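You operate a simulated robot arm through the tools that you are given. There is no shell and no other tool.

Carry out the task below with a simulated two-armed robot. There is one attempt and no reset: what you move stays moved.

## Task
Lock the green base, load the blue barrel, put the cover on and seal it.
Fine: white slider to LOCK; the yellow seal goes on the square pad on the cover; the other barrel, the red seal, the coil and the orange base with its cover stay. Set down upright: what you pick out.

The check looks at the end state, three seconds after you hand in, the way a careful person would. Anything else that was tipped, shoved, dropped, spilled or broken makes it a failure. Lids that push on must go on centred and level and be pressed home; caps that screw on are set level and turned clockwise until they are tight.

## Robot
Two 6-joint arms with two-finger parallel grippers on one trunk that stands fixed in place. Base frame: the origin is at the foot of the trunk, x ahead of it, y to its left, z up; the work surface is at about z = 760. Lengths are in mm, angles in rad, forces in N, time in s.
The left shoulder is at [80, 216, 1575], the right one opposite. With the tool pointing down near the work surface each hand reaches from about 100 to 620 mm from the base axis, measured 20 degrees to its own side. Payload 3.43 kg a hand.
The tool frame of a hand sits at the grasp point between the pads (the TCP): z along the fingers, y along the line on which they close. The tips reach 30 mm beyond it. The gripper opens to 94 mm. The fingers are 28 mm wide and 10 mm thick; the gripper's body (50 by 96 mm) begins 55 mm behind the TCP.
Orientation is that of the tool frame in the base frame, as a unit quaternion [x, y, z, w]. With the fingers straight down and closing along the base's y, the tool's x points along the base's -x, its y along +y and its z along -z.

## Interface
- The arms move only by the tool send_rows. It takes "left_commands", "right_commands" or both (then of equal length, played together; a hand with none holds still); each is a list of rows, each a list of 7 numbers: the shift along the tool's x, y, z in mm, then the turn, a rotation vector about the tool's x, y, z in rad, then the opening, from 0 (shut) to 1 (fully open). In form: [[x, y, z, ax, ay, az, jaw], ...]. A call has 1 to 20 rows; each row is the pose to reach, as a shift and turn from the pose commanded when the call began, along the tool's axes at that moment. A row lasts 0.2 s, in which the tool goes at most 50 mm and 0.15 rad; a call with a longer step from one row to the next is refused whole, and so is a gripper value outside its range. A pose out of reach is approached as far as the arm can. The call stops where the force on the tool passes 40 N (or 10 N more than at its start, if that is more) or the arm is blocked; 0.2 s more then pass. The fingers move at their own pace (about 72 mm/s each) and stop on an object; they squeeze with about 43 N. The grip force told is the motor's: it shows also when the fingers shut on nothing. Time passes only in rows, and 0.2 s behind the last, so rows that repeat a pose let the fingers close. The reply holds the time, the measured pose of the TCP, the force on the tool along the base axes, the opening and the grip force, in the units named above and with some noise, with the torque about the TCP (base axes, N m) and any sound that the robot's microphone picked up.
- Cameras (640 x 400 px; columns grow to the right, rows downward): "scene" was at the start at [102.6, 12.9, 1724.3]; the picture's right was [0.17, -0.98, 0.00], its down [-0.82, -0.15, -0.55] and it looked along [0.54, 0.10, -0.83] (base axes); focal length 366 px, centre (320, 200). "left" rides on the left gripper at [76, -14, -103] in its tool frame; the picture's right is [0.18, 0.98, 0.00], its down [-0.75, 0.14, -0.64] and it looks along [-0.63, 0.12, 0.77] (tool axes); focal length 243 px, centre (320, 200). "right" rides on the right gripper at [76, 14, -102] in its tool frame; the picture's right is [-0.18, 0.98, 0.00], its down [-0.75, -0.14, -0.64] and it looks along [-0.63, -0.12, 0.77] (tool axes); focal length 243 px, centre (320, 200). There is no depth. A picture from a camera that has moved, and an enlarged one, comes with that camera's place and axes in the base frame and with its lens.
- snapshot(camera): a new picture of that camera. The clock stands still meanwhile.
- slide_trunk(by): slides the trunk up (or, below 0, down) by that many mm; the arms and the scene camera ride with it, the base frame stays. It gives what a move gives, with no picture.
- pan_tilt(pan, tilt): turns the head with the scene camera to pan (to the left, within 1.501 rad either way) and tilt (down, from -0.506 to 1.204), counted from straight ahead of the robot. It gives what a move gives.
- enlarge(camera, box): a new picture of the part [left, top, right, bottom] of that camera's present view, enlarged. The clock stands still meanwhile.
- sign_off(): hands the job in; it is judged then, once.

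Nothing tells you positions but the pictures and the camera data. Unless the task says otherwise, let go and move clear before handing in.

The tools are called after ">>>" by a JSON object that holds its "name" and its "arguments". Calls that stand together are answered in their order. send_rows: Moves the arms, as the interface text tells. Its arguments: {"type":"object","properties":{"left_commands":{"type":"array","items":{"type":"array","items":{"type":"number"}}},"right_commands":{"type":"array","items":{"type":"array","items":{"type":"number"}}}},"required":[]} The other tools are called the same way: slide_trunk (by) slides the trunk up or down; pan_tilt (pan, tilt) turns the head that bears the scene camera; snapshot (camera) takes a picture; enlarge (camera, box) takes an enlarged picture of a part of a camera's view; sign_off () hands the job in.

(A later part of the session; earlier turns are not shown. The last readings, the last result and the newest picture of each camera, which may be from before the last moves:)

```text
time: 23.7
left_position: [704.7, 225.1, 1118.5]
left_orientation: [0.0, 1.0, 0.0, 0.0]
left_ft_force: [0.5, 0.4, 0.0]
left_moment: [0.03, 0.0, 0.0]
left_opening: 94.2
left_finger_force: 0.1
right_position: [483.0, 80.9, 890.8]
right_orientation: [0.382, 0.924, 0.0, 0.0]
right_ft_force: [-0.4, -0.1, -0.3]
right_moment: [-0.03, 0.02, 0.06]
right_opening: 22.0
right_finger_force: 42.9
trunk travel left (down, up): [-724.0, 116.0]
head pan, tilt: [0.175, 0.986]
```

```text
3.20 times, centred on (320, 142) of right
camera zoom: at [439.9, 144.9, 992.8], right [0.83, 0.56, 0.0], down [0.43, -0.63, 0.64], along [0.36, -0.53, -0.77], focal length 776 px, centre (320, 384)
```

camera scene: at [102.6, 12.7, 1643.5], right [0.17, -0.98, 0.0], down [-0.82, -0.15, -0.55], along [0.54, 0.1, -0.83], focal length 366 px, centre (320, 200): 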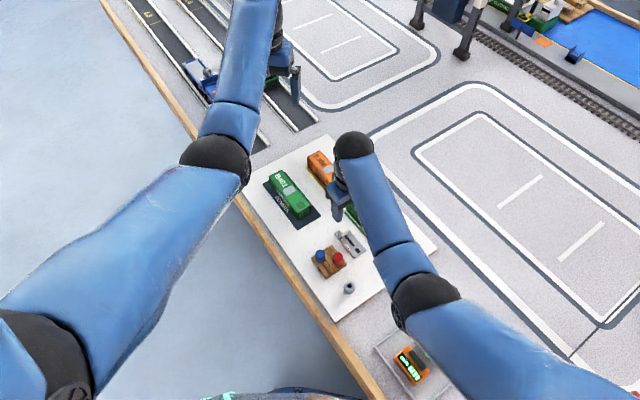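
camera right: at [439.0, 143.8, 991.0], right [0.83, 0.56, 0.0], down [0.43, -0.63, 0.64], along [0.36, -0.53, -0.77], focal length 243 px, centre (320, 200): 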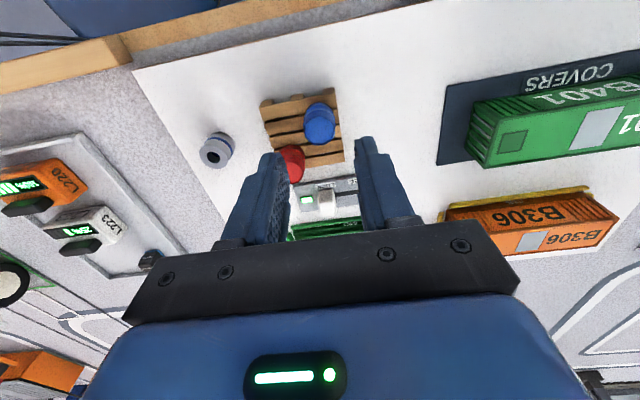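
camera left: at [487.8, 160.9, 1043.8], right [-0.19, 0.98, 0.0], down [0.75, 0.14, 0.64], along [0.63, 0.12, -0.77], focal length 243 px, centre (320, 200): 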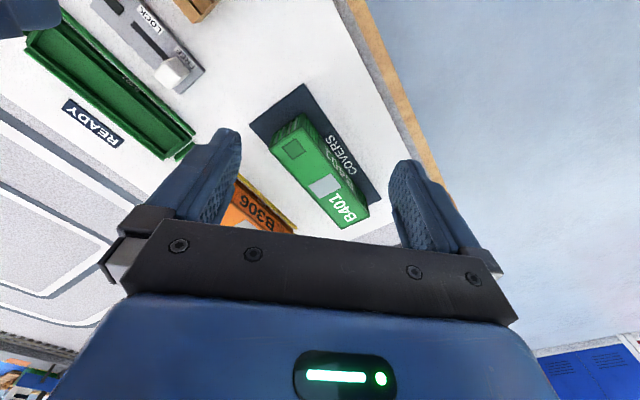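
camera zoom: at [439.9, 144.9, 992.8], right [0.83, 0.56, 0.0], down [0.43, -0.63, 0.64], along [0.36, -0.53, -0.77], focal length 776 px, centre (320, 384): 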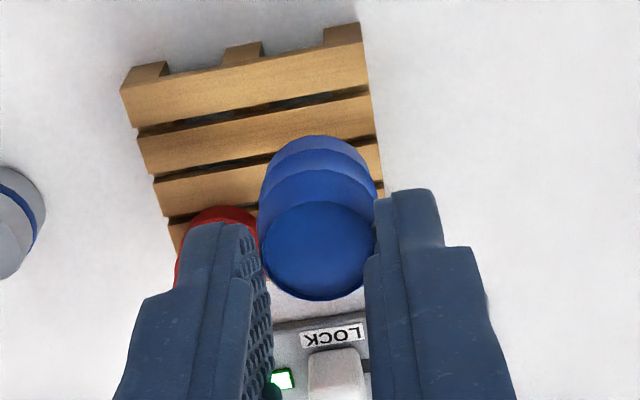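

The barrel seems to sit lower in the grip than before the lift. I'll check it from the scene camera before moving on.

>>> {"name": "enlarge", "arguments": {"camera": "scene", "box": [280, 200, 400, 300]}}

>>> {"name": "snapshot", "arguments": {"camera": "right"}}

>>> {"name": "snapshot", "arguments": {"camera": "left"}}

```text
4.00 times, centred on (340, 250) of scene
camera zoom: at [102.5, 12.9, 1643.5], right [0.17, -0.98, 0.0], down [-0.82, -0.15, -0.55], along [0.54, 0.1, -0.83], focal length 1462 px, centre (240, 0)
```

zoom: 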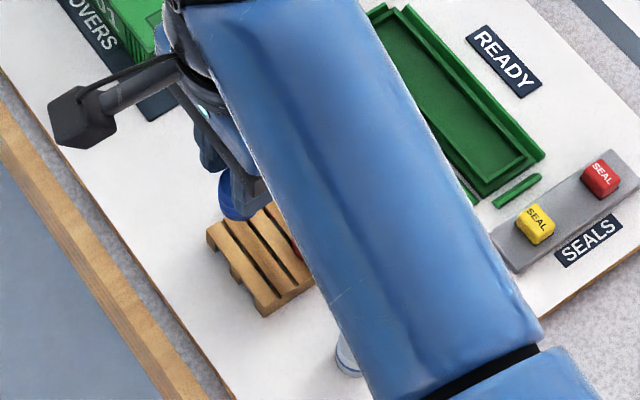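

```text
taken
camera right: at [439.9, 144.9, 992.8], right [0.83, 0.56, 0.0], down [0.43, -0.63, 0.64], along [0.36, -0.53, -0.77], focal length 243 px, centre (320, 200)
```

right: 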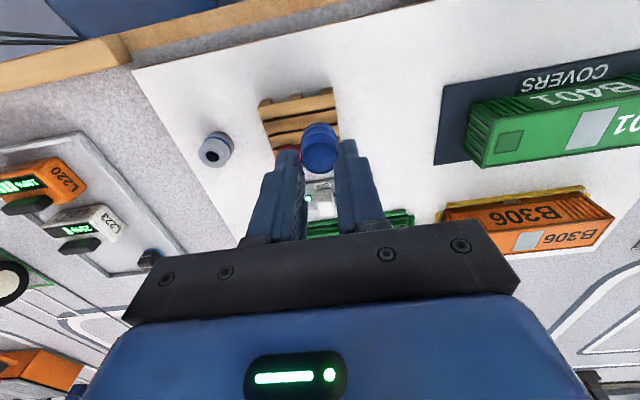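

```text
taken
camera left: at [628.8, 211.1, 1221.1], right [-0.18, 0.98, 0.0], down [0.75, 0.14, 0.64], along [0.63, 0.12, -0.77], focal length 243 px, centre (320, 200)
```

left: 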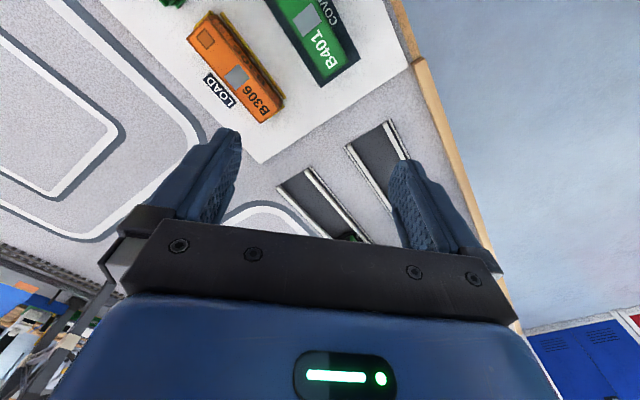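

The barrel slid down to the fingertips because I gripped above its bulge. I'll set it straight back onto the pallet at its old spot and regrip lower.

>>> {"name": "send_rows", "arguments": {"right_commands": [[0, 0, 8, 0, 0, 0, 0.15], [0, 0, 18, 0, 0, 0, 0.15], [0, 0, 27, 0, 0, 0, 0.15], [0, 0, 34, 0, 0, 0, 0.15], [0, 0, 38, 0, 0, 0, 0.15]]}}

>>> {"name": "enlarge", "arguments": {"camera": "right", "box": [220, 80, 420, 205]}}

```text
time: 24.9
left_position: [705.4, 225.2, 1118.8]
left_orientation: [0.0, 1.0, 0.0, 0.0]
left_ft_force: [0.1, 0.3, -0.3]
left_moment: [0.02, -0.01, 0.01]
left_opening: 93.9
left_finger_force: 0.1
right_position: [481.4, 80.8, 852.2]
right_orientation: [0.383, 0.924, 0.001, 0.0]
right_ft_force: [0.5, 0.4, 0.0]
right_moment: [-0.02, 0.02, -0.03]
right_opening: 13.9
right_finger_force: 0.0
trunk travel left (down, up): [-724.0, 116.0]
head pan, tilt: [0.175, 0.986]
```

```text
3.20 times, centred on (320, 142) of right
camera zoom: at [439.3, 144.9, 954.8], right [0.83, 0.56, 0.0], down [0.43, -0.63, 0.64], along [0.36, -0.53, -0.77], focal length 776 px, centre (320, 384)
```

zoom: 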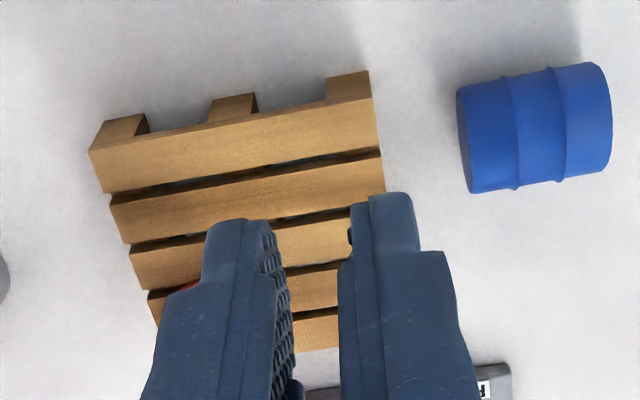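

The barrel slipped out, fell and now lies on its side on the board. I'll raise the hand clear and check it and the surroundings.

>>> {"name": "send_rows", "arguments": {"right_commands": [[0, 0, -15, 0, 0, 0, 0.3], [0, 0, -35, 0, 0, 0, 0.5], [0, 0, -50, 0, 0, 0, 0.5]]}}

>>> {"name": "snapshot", "arguments": {"camera": "right"}}

>>> {"name": "enlarge", "arguments": {"camera": "right", "box": [200, 50, 440, 200]}}

>>> {"name": "enlarge", "arguments": {"camera": "scene", "box": [240, 150, 440, 275]}}

```text
time: 25.7
left_position: [705.5, 224.1, 1119.7]
left_orientation: [0.0, 1.0, 0.0, 0.0]
left_ft_force: [0.3, -0.5, 0.4]
left_moment: [-0.01, -0.04, 0.02]
left_opening: 94.2
left_finger_force: 0.1
right_position: [481.5, 79.7, 904.4]
right_orientation: [0.384, 0.924, 0.0, 0.0]
right_ft_force: [-0.7, 1.0, -0.2]
right_moment: [0.02, 0.03, 0.0]
right_opening: 47.0
right_finger_force: 0.1
trunk travel left (down, up): [-724.0, 116.0]
head pan, tilt: [0.175, 0.986]
```

```text
taken
camera right: at [439.0, 143.6, 1005.0], right [0.83, 0.56, 0.0], down [0.43, -0.63, 0.64], along [0.36, -0.53, -0.77], focal length 243 px, centre (320, 200)
```

right: 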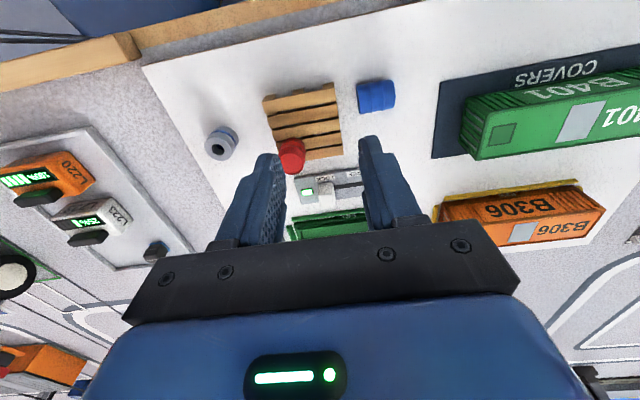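

```text
2.67 times, centred on (320, 125) of right
camera zoom: at [439.0, 143.6, 1005.0], right [0.83, 0.56, 0.0], down [0.43, -0.63, 0.64], along [0.36, -0.53, -0.77], focal length 647 px, centre (320, 400)
```

zoom: 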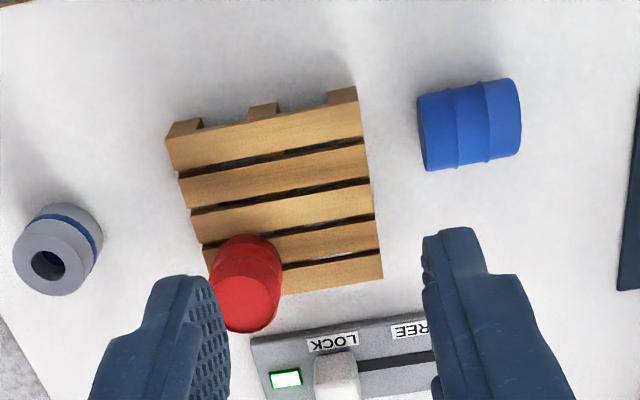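

```text
3.20 times, centred on (340, 212) of scene
camera zoom: at [102.6, 12.9, 1643.5], right [0.17, -0.98, 0.0], down [-0.82, -0.15, -0.55], along [0.54, 0.1, -0.83], focal length 1170 px, centre (256, 160)
```

zoom: 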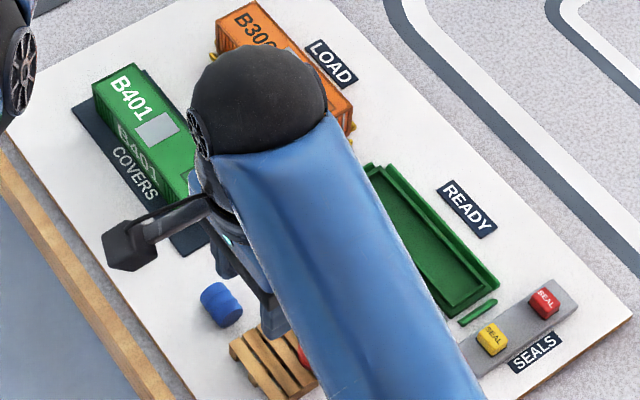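

The blue barrel lies near (518, 115) with its axis along the 45° direction; nothing else was disturbed. To stand it up I'll grip it with a slightly tilted hand and roll the wrist 90°, so I first test in the air whether the right hand can turn that far.

>>> {"name": "send_rows", "arguments": {"right_commands": [[0, 0, 0, 0, 0, 0.143, 0.5], [0, 0, 0, 0, 0, 0.286, 0.5], [0, 0, 0, 0, 0, 0.428, 0.5], [0, 0, 0, 0, 0, 0.571, 0.5], [0, 0, 0, 0, 0, 0.714, 0.5], [0, 0, 0, 0, 0, 0.857, 0.5], [0, 0, 0, 0, 0, 1.0, 0.5], [0, 0, 0, 0, 0, 1.142, 0.5], [0, 0, 0, 0, 0, 1.285, 0.5], [0, 0, 0, 0, 0, 1.428, 0.5], [0, 0, 0, 0, 0, 1.571, 0.5]]}}

```text
time: 28.1
left_position: [705.3, 223.4, 1118.7]
left_orientation: [0.0, 1.0, 0.0, -0.001]
left_ft_force: [0.5, -0.3, -0.5]
left_moment: [0.0, 0.0, -0.01]
left_opening: 93.8
left_finger_force: 0.1
right_position: [482.6, 79.4, 903.8]
right_orientation: [0.925, 0.381, 0.0, 0.0]
right_ft_force: [-0.3, -0.3, -0.3]
right_moment: [0.03, 0.0, 0.0]
right_opening: 47.0
right_finger_force: 0.0
trunk travel left (down, up): [-724.0, 116.0]
head pan, tilt: [0.175, 0.986]
```

The wrist can turn that far. Next I'll test the pick tilt: hover over the lying barrel with the right hand tilted 30°.

>>> {"name": "send_rows", "arguments": {"right_commands": [[15, 0, 0, 0, -0.13, 0, 0.5], [30, 0, 10, 0, -0.26, 0, 0.5], [45, 1, 25, 0, -0.39, 0, 0.5], [60, 1, 42, 0, -0.524, 0, 0.5], [60, 1, 42, 0, -0.524, 0, 0.5]]}}

>>> {"name": "snapshot", "arguments": {"camera": "right"}}

>>> {"name": "snapshot", "arguments": {"camera": "scene"}}

```text
time: 29.3
left_position: [705.0, 224.0, 1117.2]
left_orientation: [0.001, 1.0, 0.001, 0.0]
left_ft_force: [0.4, 0.7, 0.5]
left_moment: [0.01, 0.0, -0.02]
left_opening: 94.1
left_finger_force: 0.1
right_position: [482.6, 78.1, 891.6]
right_orientation: [0.891, 0.373, -0.239, 0.098]
right_ft_force: [0.5, 0.4, -1.3]
right_moment: [0.0, -0.01, 0.03]
right_opening: 47.0
right_finger_force: 0.0
right hand out of reach, approached as far as the arm can: row 3, 4, 5
trunk travel left (down, up): [-724.0, 116.0]
head pan, tilt: [0.175, 0.986]
```

```text
taken
camera right: at [576.8, 152.8, 943.2], right [0.59, -0.81, 0.09], down [-0.33, -0.14, 0.93], along [-0.74, -0.58, -0.35], focal length 243 px, centre (320, 200)
```

right: 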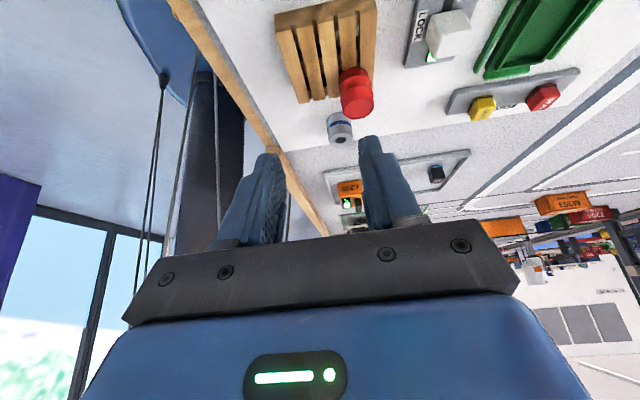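

```text
taken
camera scene: at [102.5, 12.9, 1643.5], right [0.17, -0.98, 0.0], down [-0.82, -0.15, -0.55], along [0.54, 0.1, -0.83], focal length 366 px, centre (320, 200)
```

scene: 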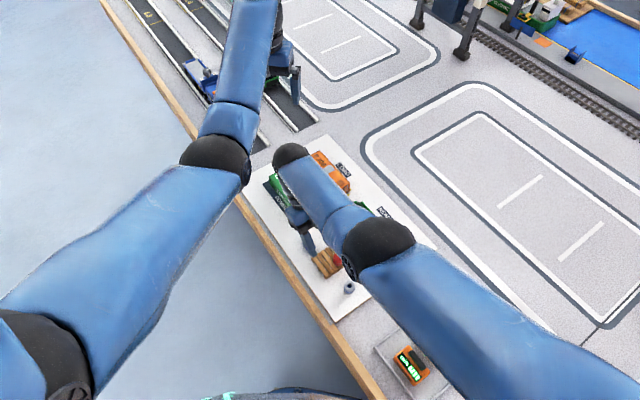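

The right arm cannot reach that tilted pose so far out. I'll move it closer in, near (490, -40), return it to vertical, and test its tilt range there.

>>> {"name": "send_rows", "arguments": {"right_commands": [[-12, 13, 2, 0, 0.09, 0, 0.5], [-24, 26, 4, 0, 0.18, 0, 0.5], [-36, 38, 6, 0, 0.27, 0, 0.5], [-48, 51, 8, 0, 0.36, 0, 0.5], [-60, 64, 10, 0, 0.45, 0, 0.5], [-71, 76, 12, 0, 0.524, 0, 0.5], [-82, 88, 14, 0, 0.524, 0, 0.5], [-82, 88, 14, 0, 0.524, 0, 0.5]]}}

```text
time: 31.1
left_position: [705.4, 224.4, 1119.4]
left_orientation: [0.0, 1.0, 0.0, 0.0]
left_ft_force: [-0.4, -0.1, -0.3]
left_moment: [-0.01, 0.03, -0.03]
left_opening: 94.0
left_finger_force: 0.0
right_position: [489.7, -39.6, 927.1]
right_orientation: [0.924, 0.381, 0.0, -0.001]
right_ft_force: [0.4, -1.1, 0.0]
right_moment: [0.0, 0.03, -0.02]
right_opening: 47.0
right_finger_force: 0.0
trunk travel left (down, up): [-724.0, 116.0]
head pan, tilt: [0.175, 0.986]
```

>>> {"name": "send_rows", "arguments": {"right_commands": [[0, 0, 0, 0, 0.13, 0, 0.5], [0, 0, 0, 0, 0.26, 0, 0.5], [0, 0, 0, 0, 0.39, 0, 0.5], [0, 0, 0, 0, 0.52, 0, 0.5], [0, 0, 0, 0, 0.65, 0, 0.5], [0, 0, 0, 0, 0.785, 0, 0.5], [0, 0, 0, 0, 0.92, 0, 0.5], [0, 0, 0, 0, 1.05, 0, 0.5]]}}

>>> {"name": "snapshot", "arguments": {"camera": "scene"}}

```text
time: 32.9
left_position: [705.7, 223.3, 1118.1]
left_orientation: [0.0, 1.0, 0.0, 0.001]
left_ft_force: [-0.5, -0.3, 0.8]
left_moment: [0.02, 0.02, -0.02]
left_opening: 93.9
left_finger_force: 0.1
right_position: [489.6, -39.8, 926.1]
right_orientation: [0.799, 0.33, 0.465, -0.192]
right_ft_force: [-0.4, -0.1, -0.4]
right_moment: [-0.01, 0.0, 0.0]
right_opening: 47.1
right_finger_force: 0.0
trunk travel left (down, up): [-724.0, 116.0]
head pan, tilt: [0.175, 0.986]
```

```text
taken
camera scene: at [102.2, 12.5, 1643.5], right [0.17, -0.98, 0.0], down [-0.82, -0.15, -0.55], along [0.54, 0.1, -0.83], focal length 366 px, centre (320, 200)
```

scene: 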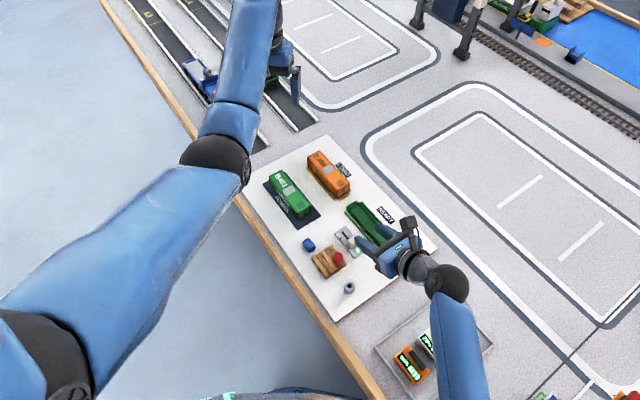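

The 60° outward tilt works. I'll check what lies under the hand's path on the robot side, the battery tray and the coil, before choosing where to stand the barrel.

>>> {"name": "enlarge", "arguments": {"camera": "scene", "box": [300, 200, 540, 400]}}

>>> {"name": "snapshot", "arguments": {"camera": "right"}}

```text
2.00 times, centred on (420, 300) of scene
camera zoom: at [102.2, 12.5, 1643.5], right [0.17, -0.98, 0.0], down [-0.82, -0.15, -0.55], along [0.54, 0.1, -0.83], focal length 731 px, centre (120, 0)
```

zoom: 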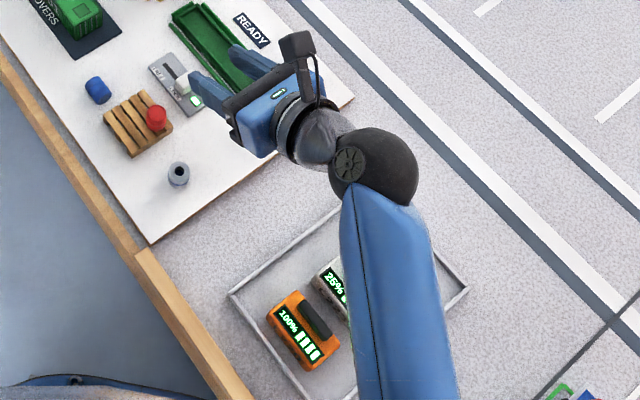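

```text
taken
camera right: at [463.8, -85.5, 1042.4], right [0.63, -0.76, -0.16], down [-0.76, -0.56, -0.34], along [0.17, 0.33, -0.93], focal length 243 px, centre (320, 200)
```

right: 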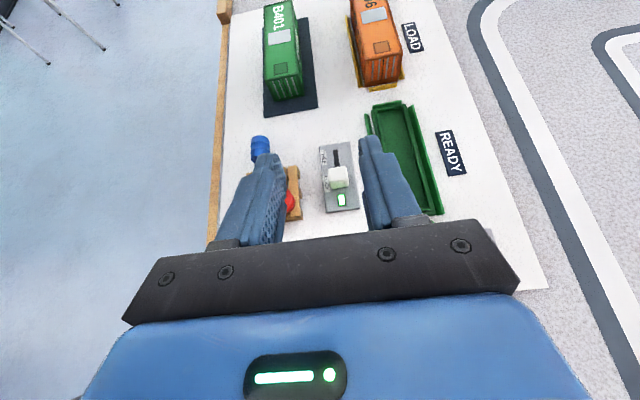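

>>> {"name": "send_rows", "arguments": {"right_commands": [[0, 0, 0, 0, -0.145, 0, 0.5], [0, 0, 0, 0, -0.29, 0, 0.5], [0, 0, 0, 0, -0.435, 0, 0.5], [0, 0, 0, 0, -0.58, 0, 0.5], [0, 0, 0, 0, -0.725, 0, 0.5], [0, 0, 0, 0, -0.87, 0, 0.5], [0, 0, 0, 0, -1.015, 0, 0.5], [0, 0, 0, 0, -1.16, 0, 0.5], [0, 0, 0, 0, -1.305, 0, 0.5], [0, 0, 0, 0, -1.45, 0, 0.5], [0, 0, 0, 0, -1.571, 0, 0.5]]}}

```text
time: 35.3
left_position: [707.0, 224.6, 1118.0]
left_orientation: [0.001, 1.0, -0.001, 0.0]
left_ft_force: [-0.8, 0.4, -0.7]
left_moment: [0.03, 0.01, -0.01]
left_opening: 94.0
left_finger_force: 0.1
right_position: [514.7, -29.6, 897.7]
right_orientation: [0.893, 0.369, -0.239, 0.099]
right_ft_force: [0.2, 0.6, 0.0]
right_moment: [0.04, -0.03, 0.0]
right_opening: 47.2
right_finger_force: 0.1
right hand out of reach, approached as far as the arm can: row 9, 10, 11
trunk travel left (down, up): [-724.0, 116.0]
head pan, tilt: [0.175, 0.986]
```

>>> {"name": "send_rows", "arguments": {"right_commands": [[6, -4, 16, 0, 0, 0, 0.5], [11, -8, 32, 0, 0, 0, 0.5], [17, -11, 48, 0, 0, 0, 0.5], [22.8, -15, 65, 0, 0, 0, 0.5], [22.8, -15, 65, 0, 0, 0, 0.5]]}}

```text
time: 36.5
left_position: [706.5, 225.3, 1119.3]
left_orientation: [0.0, 1.0, 0.0, 0.0]
left_ft_force: [-0.1, 0.6, -0.1]
left_moment: [0.0, 0.0, 0.0]
left_opening: 94.1
left_finger_force: 0.1
right_position: [494.2, -27.1, 831.2]
right_orientation: [0.893, 0.369, -0.237, 0.098]
right_ft_force: [0.5, -0.4, 0.1]
right_moment: [0.03, -0.01, 0.0]
right_opening: 47.0
right_finger_force: 0.1
trunk travel left (down, up): [-724.0, 116.0]
head pan, tilt: [0.175, 0.986]
```

The inward tilt is reachable here at low height. My plan is to pick the lying barrel from above, lay it near (488, -35), regrip it tilted and roll it upright. First I'll return to vertical and gently probe the board height here with closed fingers.

>>> {"name": "send_rows", "arguments": {"right_commands": [[0, 0, 0, 0, 0.13, 0, 0.3], [0, 0, 0, 0, 0.26, 0, 0.1], [0, 0, 0, 0, 0.39, 0, 0], [0, 0, 0, 0, 0.524, 0, 0], [0, 0, 0, 0, 0.524, 0, 0]]}}

>>> {"name": "snapshot", "arguments": {"camera": "right"}}

```text
time: 37.7
left_position: [705.5, 226.0, 1120.0]
left_orientation: [0.001, 1.0, 0.0, 0.0]
left_ft_force: [0.3, -0.6, 0.3]
left_moment: [-0.01, 0.01, 0.0]
left_opening: 94.1
left_finger_force: 0.0
right_position: [493.3, -28.7, 830.8]
right_orientation: [0.924, 0.381, 0.002, -0.001]
right_ft_force: [-0.8, -0.7, 0.3]
right_moment: [-0.02, -0.02, -0.01]
right_opening: 0.1
right_finger_force: 32.6
trunk travel left (down, up): [-724.0, 116.0]
head pan, tilt: [0.175, 0.986]
```

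```text
taken
camera right: at [558.2, 16.2, 933.6], right [0.56, -0.83, 0.0], down [-0.64, -0.43, 0.64], along [-0.53, -0.36, -0.77], focal length 243 px, centre (320, 200)
```

right: 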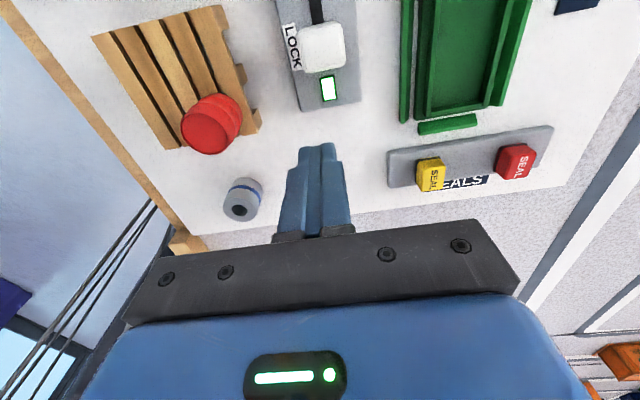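

>>> {"name": "send_rows", "arguments": {"right_commands": [[0, 0, 12, 0, 0, 0, 0], [0, 0, 22, 0, 0, 0, 0], [0, 0, 26, 0, 0, 0, 0], [0, 0, 28, 0, 0, 0, 0], [0, 0, 29, 0, 0, 0, 0], [0, 0, 30, 0, 0, 0, 0], [0, 0, 31, 0, 0, 0, 0]]}}

```text
time: 39.3
left_position: [704.2, 223.4, 1119.8]
left_orientation: [0.0, 1.0, 0.0, 0.001]
left_ft_force: [0.5, -0.8, -0.1]
left_moment: [0.02, 0.03, -0.03]
left_opening: 93.9
left_finger_force: 0.0
right_position: [493.7, -27.0, 802.5]
right_orientation: [0.924, 0.382, 0.004, -0.001]
right_ft_force: [0.8, -2.4, 14.1]
right_moment: [-0.19, 0.16, 0.09]
right_opening: 0.2
right_finger_force: 32.8
trunk travel left (down, up): [-724.0, 116.0]
head pan, tilt: [0.175, 0.986]
```

The board top is at about z = 772 (contact at TCP z ≈ 802.5). I'll lift and hover vertically over the lying barrel to look.

>>> {"name": "send_rows", "arguments": {"right_commands": [[0, 0, -20, 0, 0, 0, 0], [0, 0, -50, 0, 0, 0, 0.1], [15, -11, -75, 0, 0, 0, 0.2], [45, -32, -80, 0, 0, 0, 0.3], [75, -54, -80, 0, 0, 0, 0.4], [100, -71, -80, 0, 0, 0, 0.45], [117, -83.7, -78, 0, 0, 0, 0.45], [117, -83.7, -75, 0, 0, 0, 0.45]]}}

>>> {"name": "snapshot", "arguments": {"camera": "right"}}

>>> {"name": "enlarge", "arguments": {"camera": "right", "box": [240, 50, 400, 150]}}

```text
time: 41.1
left_position: [705.6, 223.7, 1117.9]
left_orientation: [0.0, 1.0, 0.0, 0.001]
left_ft_force: [0.0, -0.1, -0.6]
left_moment: [0.01, -0.01, -0.01]
left_opening: 93.9
left_finger_force: 0.0
right_position: [516.7, 113.0, 875.6]
right_orientation: [0.924, 0.381, 0.001, -0.001]
right_ft_force: [0.1, -0.1, 0.2]
right_moment: [0.02, -0.02, -0.01]
right_opening: 42.3
right_finger_force: 0.0
trunk travel left (down, up): [-724.0, 116.0]
head pan, tilt: [0.175, 0.986]
```

```text
taken
camera right: at [581.9, 157.9, 978.2], right [0.56, -0.83, 0.0], down [-0.63, -0.43, 0.64], along [-0.53, -0.36, -0.77], focal length 243 px, centre (320, 200)
```

right: 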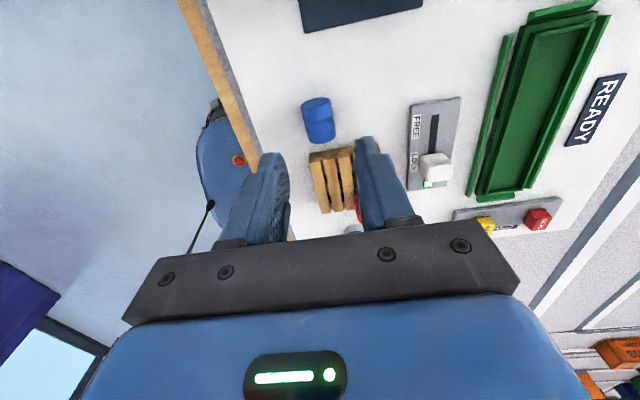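

```text
4.00 times, centred on (320, 100) of right
camera zoom: at [581.9, 157.9, 978.2], right [0.56, -0.83, 0.0], down [-0.63, -0.43, 0.64], along [-0.53, -0.36, -0.77], focal length 970 px, centre (320, 600)
```

zoom: 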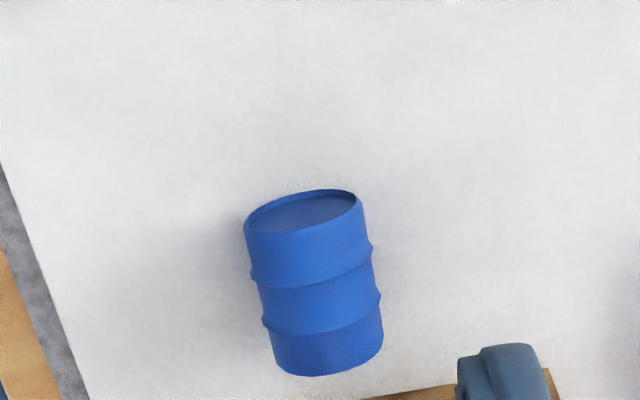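

The barrel lies centred under the hand, with its recessed lid facing away from the robot and its length about 30 mm. I'll test whether the tilted pick is reachable here at a lower height, which would save a relay.

>>> {"name": "send_rows", "arguments": {"right_commands": [[2, 0, 8, 0, -0.13, 0, 0.45], [5, -1, 16, 0, -0.26, 0, 0.45], [8, -1, 24, 0, -0.39, 0, 0.45], [10.5, -1, 31, 0, -0.524, 0, 0.45], [10.5, -1, 31, 0, -0.524, 0, 0.45]]}}

>>> {"name": "snapshot", "arguments": {"camera": "right"}}

```text
time: 42.3
left_position: [706.7, 226.0, 1118.8]
left_orientation: [-0.001, 1.0, 0.0, 0.0]
left_ft_force: [-0.1, 0.6, -0.5]
left_moment: [-0.01, 0.02, 0.01]
left_opening: 93.9
left_finger_force: 0.2
right_position: [480.5, 74.9, 880.1]
right_orientation: [0.892, 0.372, -0.239, 0.097]
right_ft_force: [0.3, -0.3, 0.0]
right_moment: [-0.01, 0.02, -0.02]
right_opening: 42.3
right_finger_force: 0.0
right hand out of reach, approached as far as the arm can: row 2, 3, 4, 5
trunk travel left (down, up): [-724.0, 116.0]
head pan, tilt: [0.175, 0.986]
```

```text
taken
camera right: at [573.8, 148.7, 930.7], right [0.59, -0.81, 0.09], down [-0.33, -0.14, 0.93], along [-0.74, -0.58, -0.35], focal length 243 px, centre (320, 200)
```

right: 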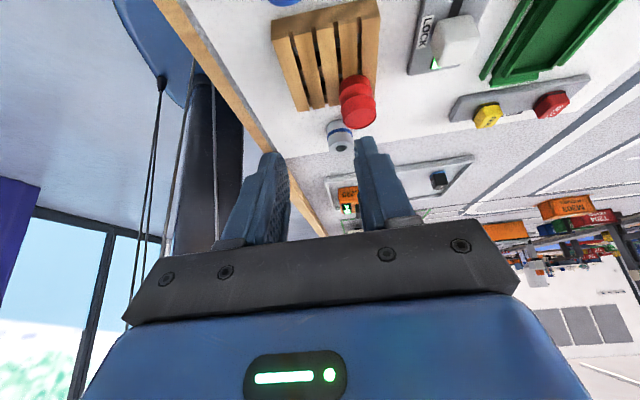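

The tilted pose isn't reachable here, so I'll use the relay. I'll go back to vertical above the barrel.

>>> {"name": "send_rows", "arguments": {"right_commands": [[10, -1, -5, 0, 0.13, 0, 0.45], [20, -1, -10, 0, 0.26, 0, 0.45], [30, -2, -15, 0, 0.39, 0, 0.45], [40, -2, -19, 0, 0.524, 0, 0.45], [48, -2.3, -22, 0, 0.524, 0, 0.45], [48, -2.3, -22, 0, 0.524, 0, 0.45]]}}

>>> {"name": "enlarge", "arguments": {"camera": "right", "box": [240, 50, 400, 150]}}

```text
time: 43.7
left_position: [705.9, 225.3, 1118.2]
left_orientation: [-0.001, 1.0, 0.0, 0.0]
left_ft_force: [0.3, -0.3, 1.1]
left_moment: [-0.03, 0.0, 0.01]
left_opening: 94.0
left_finger_force: 0.1
right_position: [515.6, 111.8, 874.1]
right_orientation: [0.924, 0.381, 0.001, 0.0]
right_ft_force: [0.4, 0.3, 0.6]
right_moment: [0.04, -0.02, 0.02]
right_opening: 42.2
right_finger_force: 0.1
trunk travel left (down, up): [-724.0, 116.0]
head pan, tilt: [0.175, 0.986]
```

```text
4.00 times, centred on (320, 100) of right
camera zoom: at [579.5, 156.2, 976.9], right [0.56, -0.83, 0.0], down [-0.63, -0.43, 0.64], along [-0.53, -0.36, -0.77], focal length 970 px, centre (320, 600)
```

zoom: 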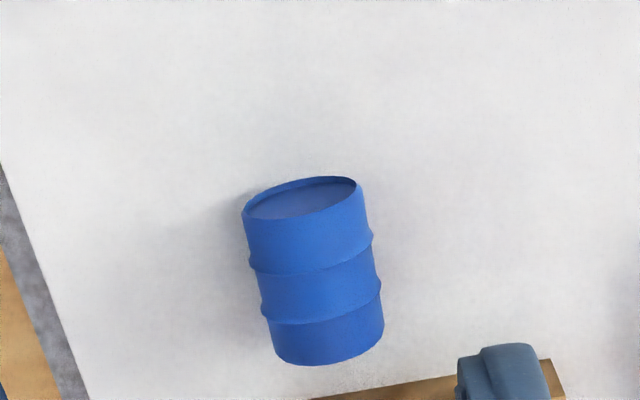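

>>> {"name": "send_rows", "arguments": {"right_commands": [[2, -1, 25, 0, 0, 0, 0.42], [2, -1, 45, 0, 0, 0, 0.42], [2, -1, 60, 0, 0, 0, 0.42], [2, -1, 67, 0, 0, 0, 0.42], [2, -1, 69, 0, 0, 0, 0.42], [2, -1, 69, 0, 0, 0, 0.3], [2, -1, 69, 0, 0, 0, 0.15], [2, -1, 69, 0, 0, 0, 0.15], [2, -1, 69, 0, 0, 0, 0.15]]}}

>>> {"name": "enlarge", "arguments": {"camera": "right", "box": [220, 80, 420, 205]}}

```text
time: 45.7
left_position: [705.5, 225.5, 1119.5]
left_orientation: [0.0, 1.0, 0.0, 0.0]
left_ft_force: [-1.1, -0.4, 0.1]
left_moment: [-0.01, 0.01, 0.03]
left_opening: 94.2
left_finger_force: 0.2
right_position: [515.4, 115.9, 806.4]
right_orientation: [0.924, 0.382, 0.002, -0.001]
right_ft_force: [0.4, 1.3, 0.0]
right_moment: [-0.01, -0.04, 0.01]
right_opening: 20.9
right_finger_force: 42.0
trunk travel left (down, up): [-724.0, 116.0]
head pan, tilt: [0.175, 0.986]
```

```text
3.20 times, centred on (320, 142) of right
camera zoom: at [580.2, 159.2, 909.1], right [0.56, -0.83, 0.0], down [-0.63, -0.43, 0.64], along [-0.53, -0.36, -0.77], focal length 776 px, centre (320, 384)
```

zoom: 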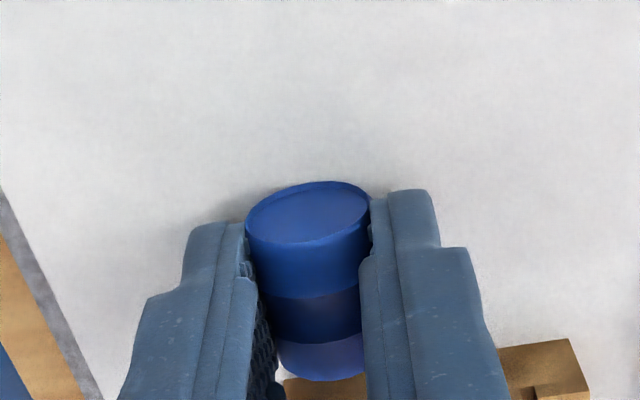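

>>> {"name": "send_rows", "arguments": {"right_commands": [[0, 0, -8, 0, 0, 0, 0.15], [0, 0, -20, 0, 0, 0, 0.15], [0, 0, -36, 0, 0, 0, 0.15], [0, 0, -52, 0, 0, 0, 0.15], [0, 0, -66, 0, 0, 0, 0.15]]}}

>>> {"name": "enlarge", "arguments": {"camera": "right", "box": [220, 80, 420, 205]}}

```text
time: 46.9
left_position: [704.8, 224.6, 1118.4]
left_orientation: [0.0, 1.0, 0.0, 0.001]
left_ft_force: [0.0, 0.1, 0.0]
left_moment: [0.02, 0.02, 0.0]
left_opening: 94.2
left_finger_force: 0.2
right_position: [516.0, 115.0, 871.7]
right_orientation: [0.924, 0.381, 0.002, -0.001]
right_ft_force: [0.2, 0.3, -1.1]
right_moment: [0.0, 0.01, -0.02]
right_opening: 20.5
right_finger_force: 42.3
trunk travel left (down, up): [-724.0, 116.0]
head pan, tilt: [0.175, 0.986]
```

```text
3.20 times, centred on (320, 142) of right
camera zoom: at [580.5, 159.1, 973.8], right [0.56, -0.83, 0.0], down [-0.63, -0.43, 0.64], along [-0.53, -0.36, -0.77], focal length 776 px, centre (320, 384)
```

zoom: 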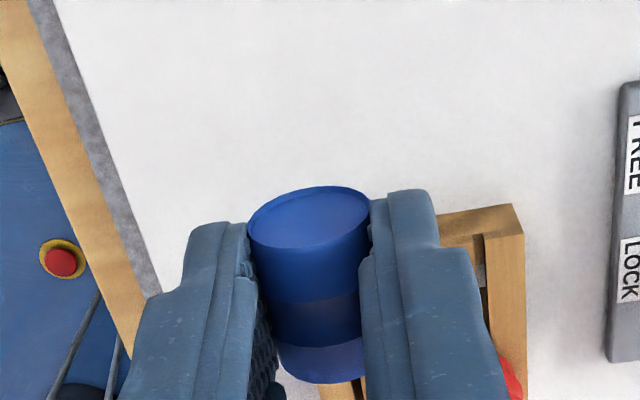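

The barrel is held firmly. I'll carry it over to the clear patch of board near (484, -34) and lay it down with the same orientation.

>>> {"name": "send_rows", "arguments": {"right_commands": [[-15, 10, 0, 0, 0, 0, 0.15], [-40, 26, 0, 0, 0, 0, 0.15], [-70, 45, 0, 0, 0, 0, 0.15], [-100, 64, 0, 0, 0, 0, 0.15], [-120, 77, 0, 0, 0, 0, 0.15], [-128, 82.5, 5, 0, 0, 0, 0.15], [-128, 82.5, 25, 0, 0, 0, 0.15], [-128, 82.5, 45, 0, 0, 0, 0.15], [-128, 82.5, 58, 0, 0, 0, 0.15], [-128, 82.5, 63, 0, 0, 0, 0.15], [-128, 82.5, 65, 0, 0, 0, 0.15]]}}

>>> {"name": "snapshot", "arguments": {"camera": "right"}}

```text
time: 49.3
left_position: [705.7, 224.0, 1119.5]
left_orientation: [0.0, 1.0, 0.001, 0.0]
left_ft_force: [0.1, 0.2, -0.1]
left_moment: [-0.01, 0.02, 0.03]
left_opening: 94.0
left_finger_force: 0.0
right_position: [483.8, -33.8, 809.2]
right_orientation: [0.924, 0.382, 0.002, 0.0]
right_ft_force: [1.3, -0.6, 1.9]
right_moment: [-0.01, -0.03, 0.0]
right_opening: 22.1
right_finger_force: 43.0
trunk travel left (down, up): [-724.0, 116.0]
head pan, tilt: [0.175, 0.986]
```

```text
taken
camera right: at [548.2, 10.4, 910.4], right [0.56, -0.83, 0.0], down [-0.64, -0.43, 0.64], along [-0.53, -0.36, -0.77], focal length 243 px, centre (320, 200)
```

right: 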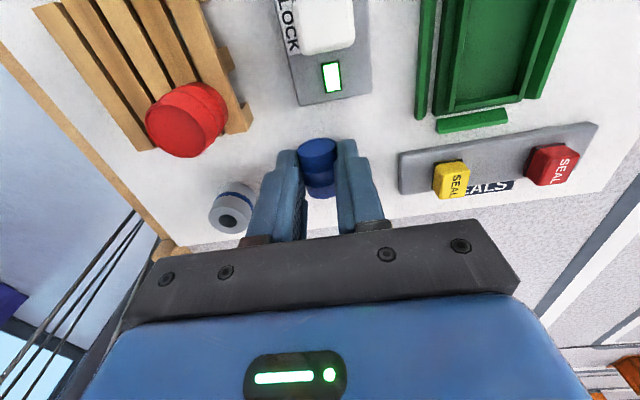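

>>> {"name": "send_rows", "arguments": {"right_commands": [[0, 0, 1.5, 0, 0, 0, 0.15], [0, 0, 1.5, 0, 0, 0, 0.25], [0, 0, 1.5, 0, 0, 0, 0.36], [0, 0, 1.5, 0, 0, 0, 0.36]]}}

>>> {"name": "enlarge", "arguments": {"camera": "right", "box": [220, 80, 420, 205]}}

```text
time: 50.3
left_position: [705.8, 223.2, 1119.5]
left_orientation: [0.0, 1.0, 0.0, 0.0]
left_ft_force: [-0.7, 0.6, -0.2]
left_moment: [0.0, -0.06, 0.01]
left_opening: 93.9
left_finger_force: 0.0
right_position: [483.8, -33.9, 804.6]
right_orientation: [0.924, 0.382, 0.002, 0.0]
right_ft_force: [0.3, 1.4, 0.0]
right_moment: [-0.02, -0.01, 0.0]
right_opening: 33.6
right_finger_force: 0.0
trunk travel left (down, up): [-724.0, 116.0]
head pan, tilt: [0.175, 0.986]
```

```text
3.20 times, centred on (320, 142) of right
camera zoom: at [548.3, 10.2, 908.1], right [0.56, -0.83, 0.0], down [-0.64, -0.43, 0.64], along [-0.53, -0.36, -0.77], focal length 776 px, centre (320, 384)
```

zoom: 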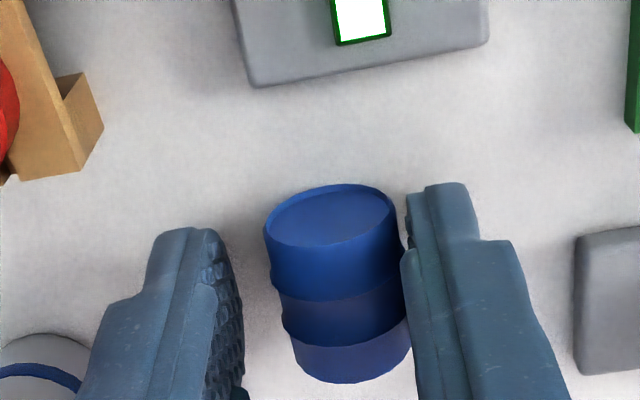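

The barrel lies at about (along 314, across 370). I'll tilt the hand 30° inward around it, fingers still open and straddling it.

>>> {"name": "send_rows", "arguments": {"right_commands": [[0, 3.6, -3, 0, 0, 0, 0.37], [2, 3.6, -5, 0, -0.13, 0, 0.37], [4, 3.6, -6, 0, -0.26, 0, 0.37], [5.3, 3.6, -6, 0, -0.39, 0, 0.37], [6.3, 3.6, -5, 0, -0.524, 0, 0.37], [6.3, 3.6, -3, 0, -0.524, 0, 0.37]]}}

>>> {"name": "snapshot", "arguments": {"camera": "right"}}

>>> {"name": "enlarge", "arguments": {"camera": "right", "box": [220, 80, 420, 205]}}

```text
time: 51.7
left_position: [704.9, 225.1, 1118.5]
left_orientation: [-0.001, 1.0, 0.001, 0.0]
left_ft_force: [-0.5, -0.5, 0.4]
left_moment: [-0.02, 0.0, -0.01]
left_opening: 94.3
left_finger_force: 0.1
right_position: [489.9, -31.7, 809.0]
right_orientation: [0.893, 0.369, -0.239, 0.098]
right_ft_force: [0.1, 0.6, -0.4]
right_moment: [0.01, -0.01, 0.03]
right_opening: 34.7
right_finger_force: 0.0
trunk travel left (down, up): [-724.0, 116.0]
head pan, tilt: [0.175, 0.986]
```

```text
taken
camera right: at [584.8, 41.8, 858.8], right [0.58, -0.81, 0.09], down [-0.34, -0.14, 0.93], along [-0.74, -0.57, -0.35], focal length 243 px, centre (320, 200)
```

right: 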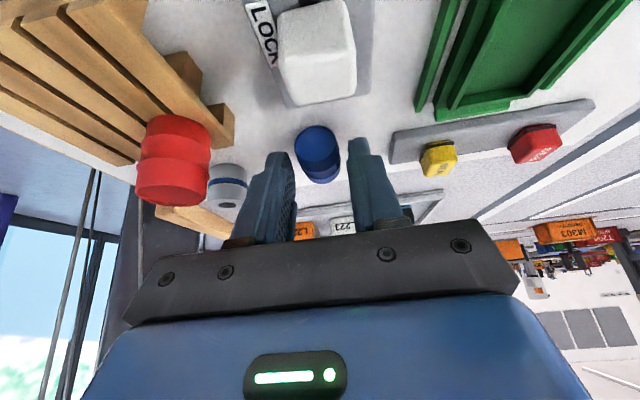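

```text
3.20 times, centred on (320, 142) of right
camera zoom: at [584.8, 41.8, 858.8], right [0.58, -0.81, 0.09], down [-0.34, -0.14, 0.93], along [-0.74, -0.57, -0.35], focal length 776 px, centre (320, 384)
```

zoom: 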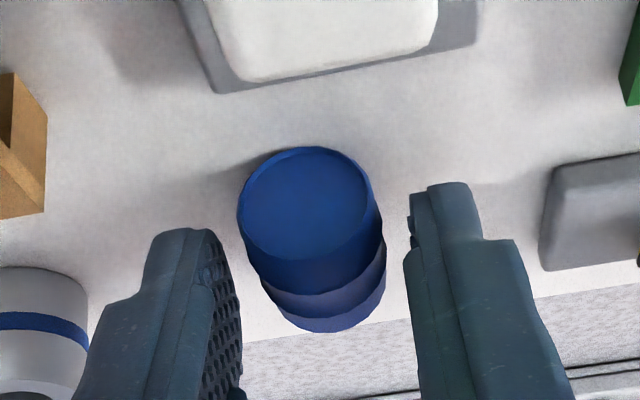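

The lid faces the camera and the barrel sits between the fingers as planned. I'll go down a further millimetre or so and close.

>>> {"name": "send_rows", "arguments": {"right_commands": [[0.7, 0, 1.2, 0, 0, 0, 0.37], [0.7, 0, 1.2, 0, 0, 0, 0.25], [0.7, 0, 1.2, 0, 0, 0, 0.12], [0.7, 0, 1.2, 0, 0, 0, 0.12], [0.7, 0, 1.2, 0, 0, 0, 0.12]]}}

>>> {"name": "enlarge", "arguments": {"camera": "right", "box": [220, 80, 420, 205]}}

```text
time: 52.9
left_position: [705.3, 224.0, 1118.3]
left_orientation: [0.0, 1.0, 0.0, 0.0]
left_ft_force: [0.5, 0.1, -0.1]
left_moment: [0.01, 0.01, 0.01]
left_opening: 94.1
left_finger_force: 0.1
right_position: [489.9, -30.4, 805.5]
right_orientation: [0.893, 0.369, -0.238, 0.099]
right_ft_force: [-0.5, -0.8, 0.1]
right_moment: [0.0, -0.02, 0.02]
right_opening: 21.0
right_finger_force: 43.8
trunk travel left (down, up): [-724.0, 116.0]
head pan, tilt: [0.175, 0.986]
```

```text
3.20 times, centred on (320, 142) of right
camera zoom: at [584.5, 41.8, 857.1], right [0.58, -0.81, 0.09], down [-0.34, -0.14, 0.93], along [-0.74, -0.57, -0.35], focal length 776 px, centre (320, 384)
```

zoom: 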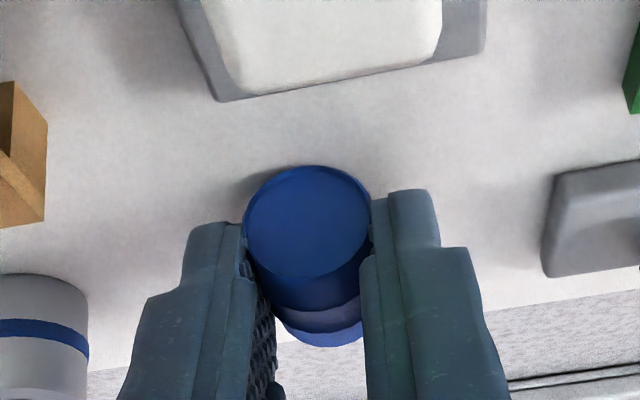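

>>> {"name": "send_rows", "arguments": {"right_commands": [[-3, 0, -5, 0, 0, 0, 0.12], [-8, 0, -14, 0, 0, 0, 0.12], [-15, 0, -26, 0, 0, 0, 0.12], [-25, 0, -43, 0, 0, 0, 0.12]]}}

>>> {"name": "enlarge", "arguments": {"camera": "right", "box": [220, 80, 420, 205]}}

```text
time: 53.9
left_position: [706.2, 223.8, 1117.8]
left_orientation: [0.001, 1.0, 0.0, 0.0]
left_ft_force: [0.6, 0.8, 0.4]
left_moment: [0.01, 0.01, 0.01]
left_opening: 94.2
left_finger_force: 0.0
right_position: [490.4, -32.3, 856.1]
right_orientation: [0.893, 0.369, -0.238, 0.098]
right_ft_force: [-0.1, 0.3, -0.5]
right_moment: [0.02, 0.01, 0.02]
right_opening: 21.1
right_finger_force: 43.1
trunk travel left (down, up): [-724.0, 116.0]
head pan, tilt: [0.175, 0.986]
```

```text
3.20 times, centred on (320, 142) of right
camera zoom: at [584.7, 41.0, 907.6], right [0.58, -0.81, 0.09], down [-0.34, -0.14, 0.93], along [-0.74, -0.57, -0.35], focal length 776 px, centre (320, 384)
```

zoom: 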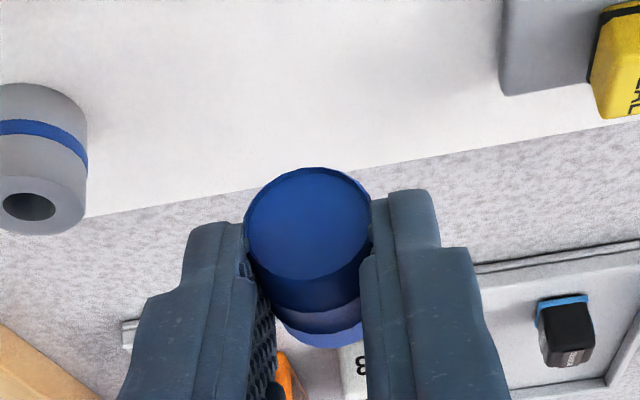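

The grip is solid. I'll roll the wrist 90° to bring the barrel upright in the air.

>>> {"name": "send_rows", "arguments": {"right_commands": [[0, 0, 0, 0, 0.143, 0, 0.12], [0, 0, 0, 0, 0.286, 0, 0.12], [0, 0, 0, 0, 0.428, 0, 0.12], [0, 0, 0, 0, 0.571, 0, 0.12], [0, 0, 0, 0, 0.714, 0, 0.12], [0, 0, 0, 0, 0.857, 0, 0.12], [0, 0, 0, 0, 1.0, 0, 0.12], [0, 0, 0, 0, 1.142, 0, 0.12], [0, 0, 0, 0, 1.285, 0, 0.12], [0, 0, 0, 0, 1.428, 0, 0.12], [0, 0, 0, 0, 1.571, 0, 0.12]]}}

>>> {"name": "snapshot", "arguments": {"camera": "right"}}

>>> {"name": "enlarge", "arguments": {"camera": "right", "box": [220, 80, 420, 205]}}

>>> {"name": "enlarge", "arguments": {"camera": "scene", "box": [300, 200, 460, 300]}}

```text
time: 56.3
left_position: [705.6, 224.9, 1120.0]
left_orientation: [0.0, 1.0, 0.0, 0.0]
left_ft_force: [-0.1, -0.6, 0.2]
left_moment: [-0.04, -0.04, -0.02]
left_opening: 93.9
left_finger_force: 0.1
right_position: [490.5, -32.0, 857.2]
right_orientation: [0.799, 0.33, 0.465, -0.19]
right_ft_force: [-0.2, 0.1, -0.3]
right_moment: [-0.01, 0.01, 0.05]
right_opening: 21.1
right_finger_force: 43.0
trunk travel left (down, up): [-724.0, 116.0]
head pan, tilt: [0.175, 0.986]
```

```text
taken
camera right: at [464.7, -78.1, 973.7], right [0.63, -0.76, -0.16], down [-0.76, -0.56, -0.34], along [0.17, 0.33, -0.93], focal length 243 px, centre (320, 200)
```

right: 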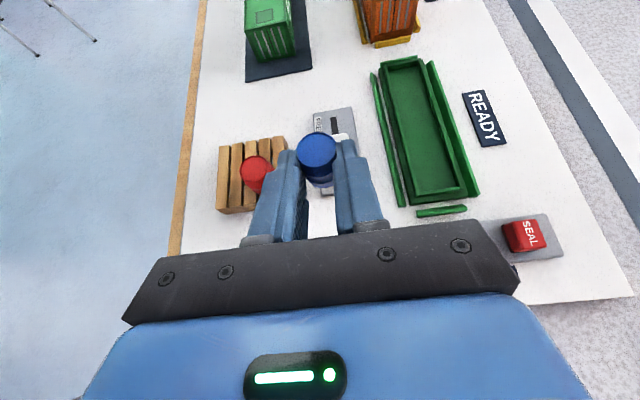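

```text
3.20 times, centred on (320, 142) of right
camera zoom: at [464.7, -78.1, 973.7], right [0.63, -0.76, -0.16], down [-0.76, -0.56, -0.34], along [0.17, 0.33, -0.93], focal length 776 px, centre (320, 384)
```

zoom: 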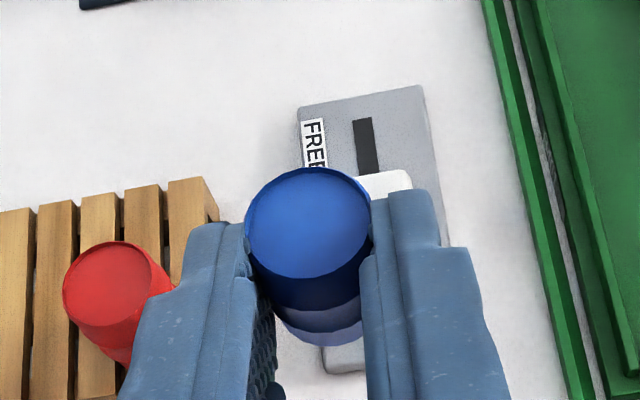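

```text
4.00 times, centred on (380, 250) of scene
camera zoom: at [102.3, 12.6, 1643.5], right [0.17, -0.98, 0.0], down [-0.82, -0.15, -0.55], along [0.54, 0.1, -0.83], focal length 1462 px, centre (80, 0)
```

zoom: 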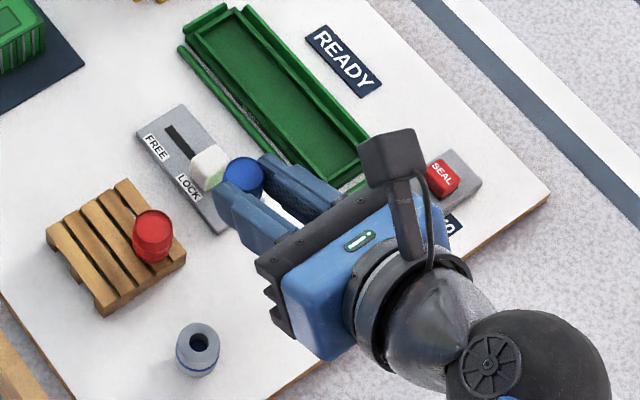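

The barrel is upright in the air. I'll set it down on the clear board patch near (487, -35): first shift back 28 mm, then lower to just above the board.

>>> {"name": "send_rows", "arguments": {"right_commands": [[-7, 0, -12, 0, 0, 0, 0.12], [-14, 0, -24.2, 0, 0, 0, 0.12], [-27, 0, -16.7, 0, 0, 0, 0.12], [-40, 0, -9.2, 0, 0, 0, 0.12], [-49, 0, -4, 0, 0, 0, 0.12], [-55, 0, -0.5, 0, 0, 0, 0.12], [-59, 0, 1.8, 0, 0, 0, 0.12]]}}

>>> {"name": "enlarge", "arguments": {"camera": "right", "box": [220, 80, 420, 205]}}

>>> {"name": "enlarge", "arguments": {"camera": "scene", "box": [300, 210, 460, 310]}}

```text
time: 57.9
left_position: [705.3, 223.9, 1119.0]
left_orientation: [-0.001, 1.0, 0.0, 0.0]
left_ft_force: [-0.1, -0.6, 0.1]
left_moment: [0.0, 0.01, -0.01]
left_opening: 93.9
left_finger_force: 0.3
right_position: [472.3, -50.2, 802.1]
right_orientation: [0.799, 0.331, 0.464, -0.192]
right_ft_force: [0.1, -0.6, -0.9]
right_moment: [-0.01, 0.0, -0.01]
right_opening: 21.0
right_finger_force: 42.7
trunk travel left (down, up): [-724.0, 116.0]
head pan, tilt: [0.175, 0.986]
```

```text
3.20 times, centred on (320, 142) of right
camera zoom: at [446.0, -96.6, 919.9], right [0.63, -0.76, -0.16], down [-0.76, -0.56, -0.33], along [0.17, 0.33, -0.93], focal length 776 px, centre (320, 384)
```

zoom: 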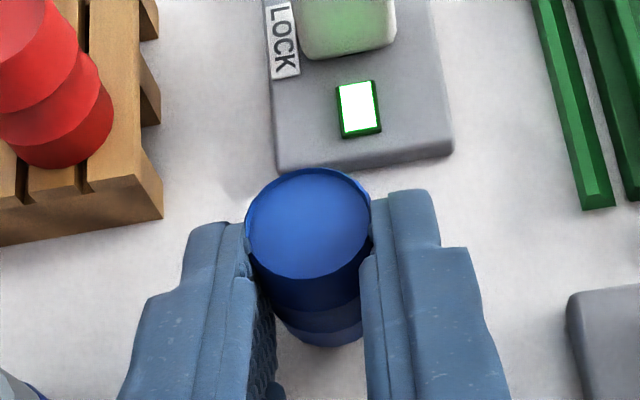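

```text
4.00 times, centred on (380, 260) of scene
camera zoom: at [102.9, 12.9, 1643.4], right [0.17, -0.98, 0.0], down [-0.82, -0.15, -0.55], along [0.54, 0.1, -0.83], focal length 1462 px, centre (80, -40)
```

zoom: 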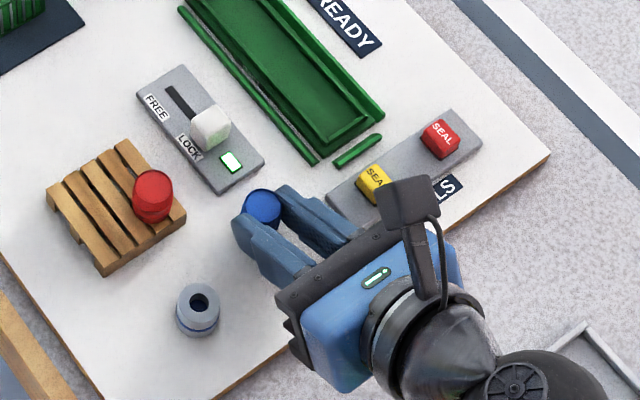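

>>> {"name": "send_rows", "arguments": {"right_commands": [[-0.9, 0, 0.5, 0, 0, 0, 0.12], [-1.7, 0, 1, 0, 0, 0, 0.12], [-2.6, 0, 1.5, 0, 0, 0, 0.12]]}}

```text
time: 58.7
left_position: [704.3, 223.9, 1119.2]
left_orientation: [0.0, 1.0, 0.0, 0.0]
left_ft_force: [0.0, 0.4, 0.5]
left_moment: [0.0, 0.02, 0.0]
left_opening: 94.0
left_finger_force: 0.0
right_position: [471.1, -52.1, 801.9]
right_orientation: [0.8, 0.33, 0.463, -0.192]
right_ft_force: [0.3, -0.1, -0.4]
right_moment: [-0.03, 0.03, -0.05]
right_opening: 21.1
right_finger_force: 43.2
trunk travel left (down, up): [-724.0, 116.0]
head pan, tilt: [0.175, 0.986]
```

>>> {"name": "send_rows", "arguments": {"right_commands": [[-0.9, 0, 0.5, 0, 0, 0, 0.12], [-1.7, 0, 1, 0, 0, 0, 0.12]]}}

```text
time: 59.3
left_position: [704.6, 223.5, 1119.8]
left_orientation: [0.0, 1.0, 0.0, 0.002]
left_ft_force: [0.0, -0.3, 0.0]
left_moment: [0.01, 0.03, -0.07]
left_opening: 93.8
left_finger_force: 0.0
right_position: [471.5, -52.0, 800.9]
right_orientation: [0.799, 0.33, 0.464, -0.191]
right_ft_force: [-1.2, -2.6, 6.6]
right_moment: [-0.01, -0.08, -0.06]
right_opening: 21.1
right_finger_force: 42.6
trunk travel left (down, up): [-724.0, 116.0]
head pan, tilt: [0.175, 0.986]
```

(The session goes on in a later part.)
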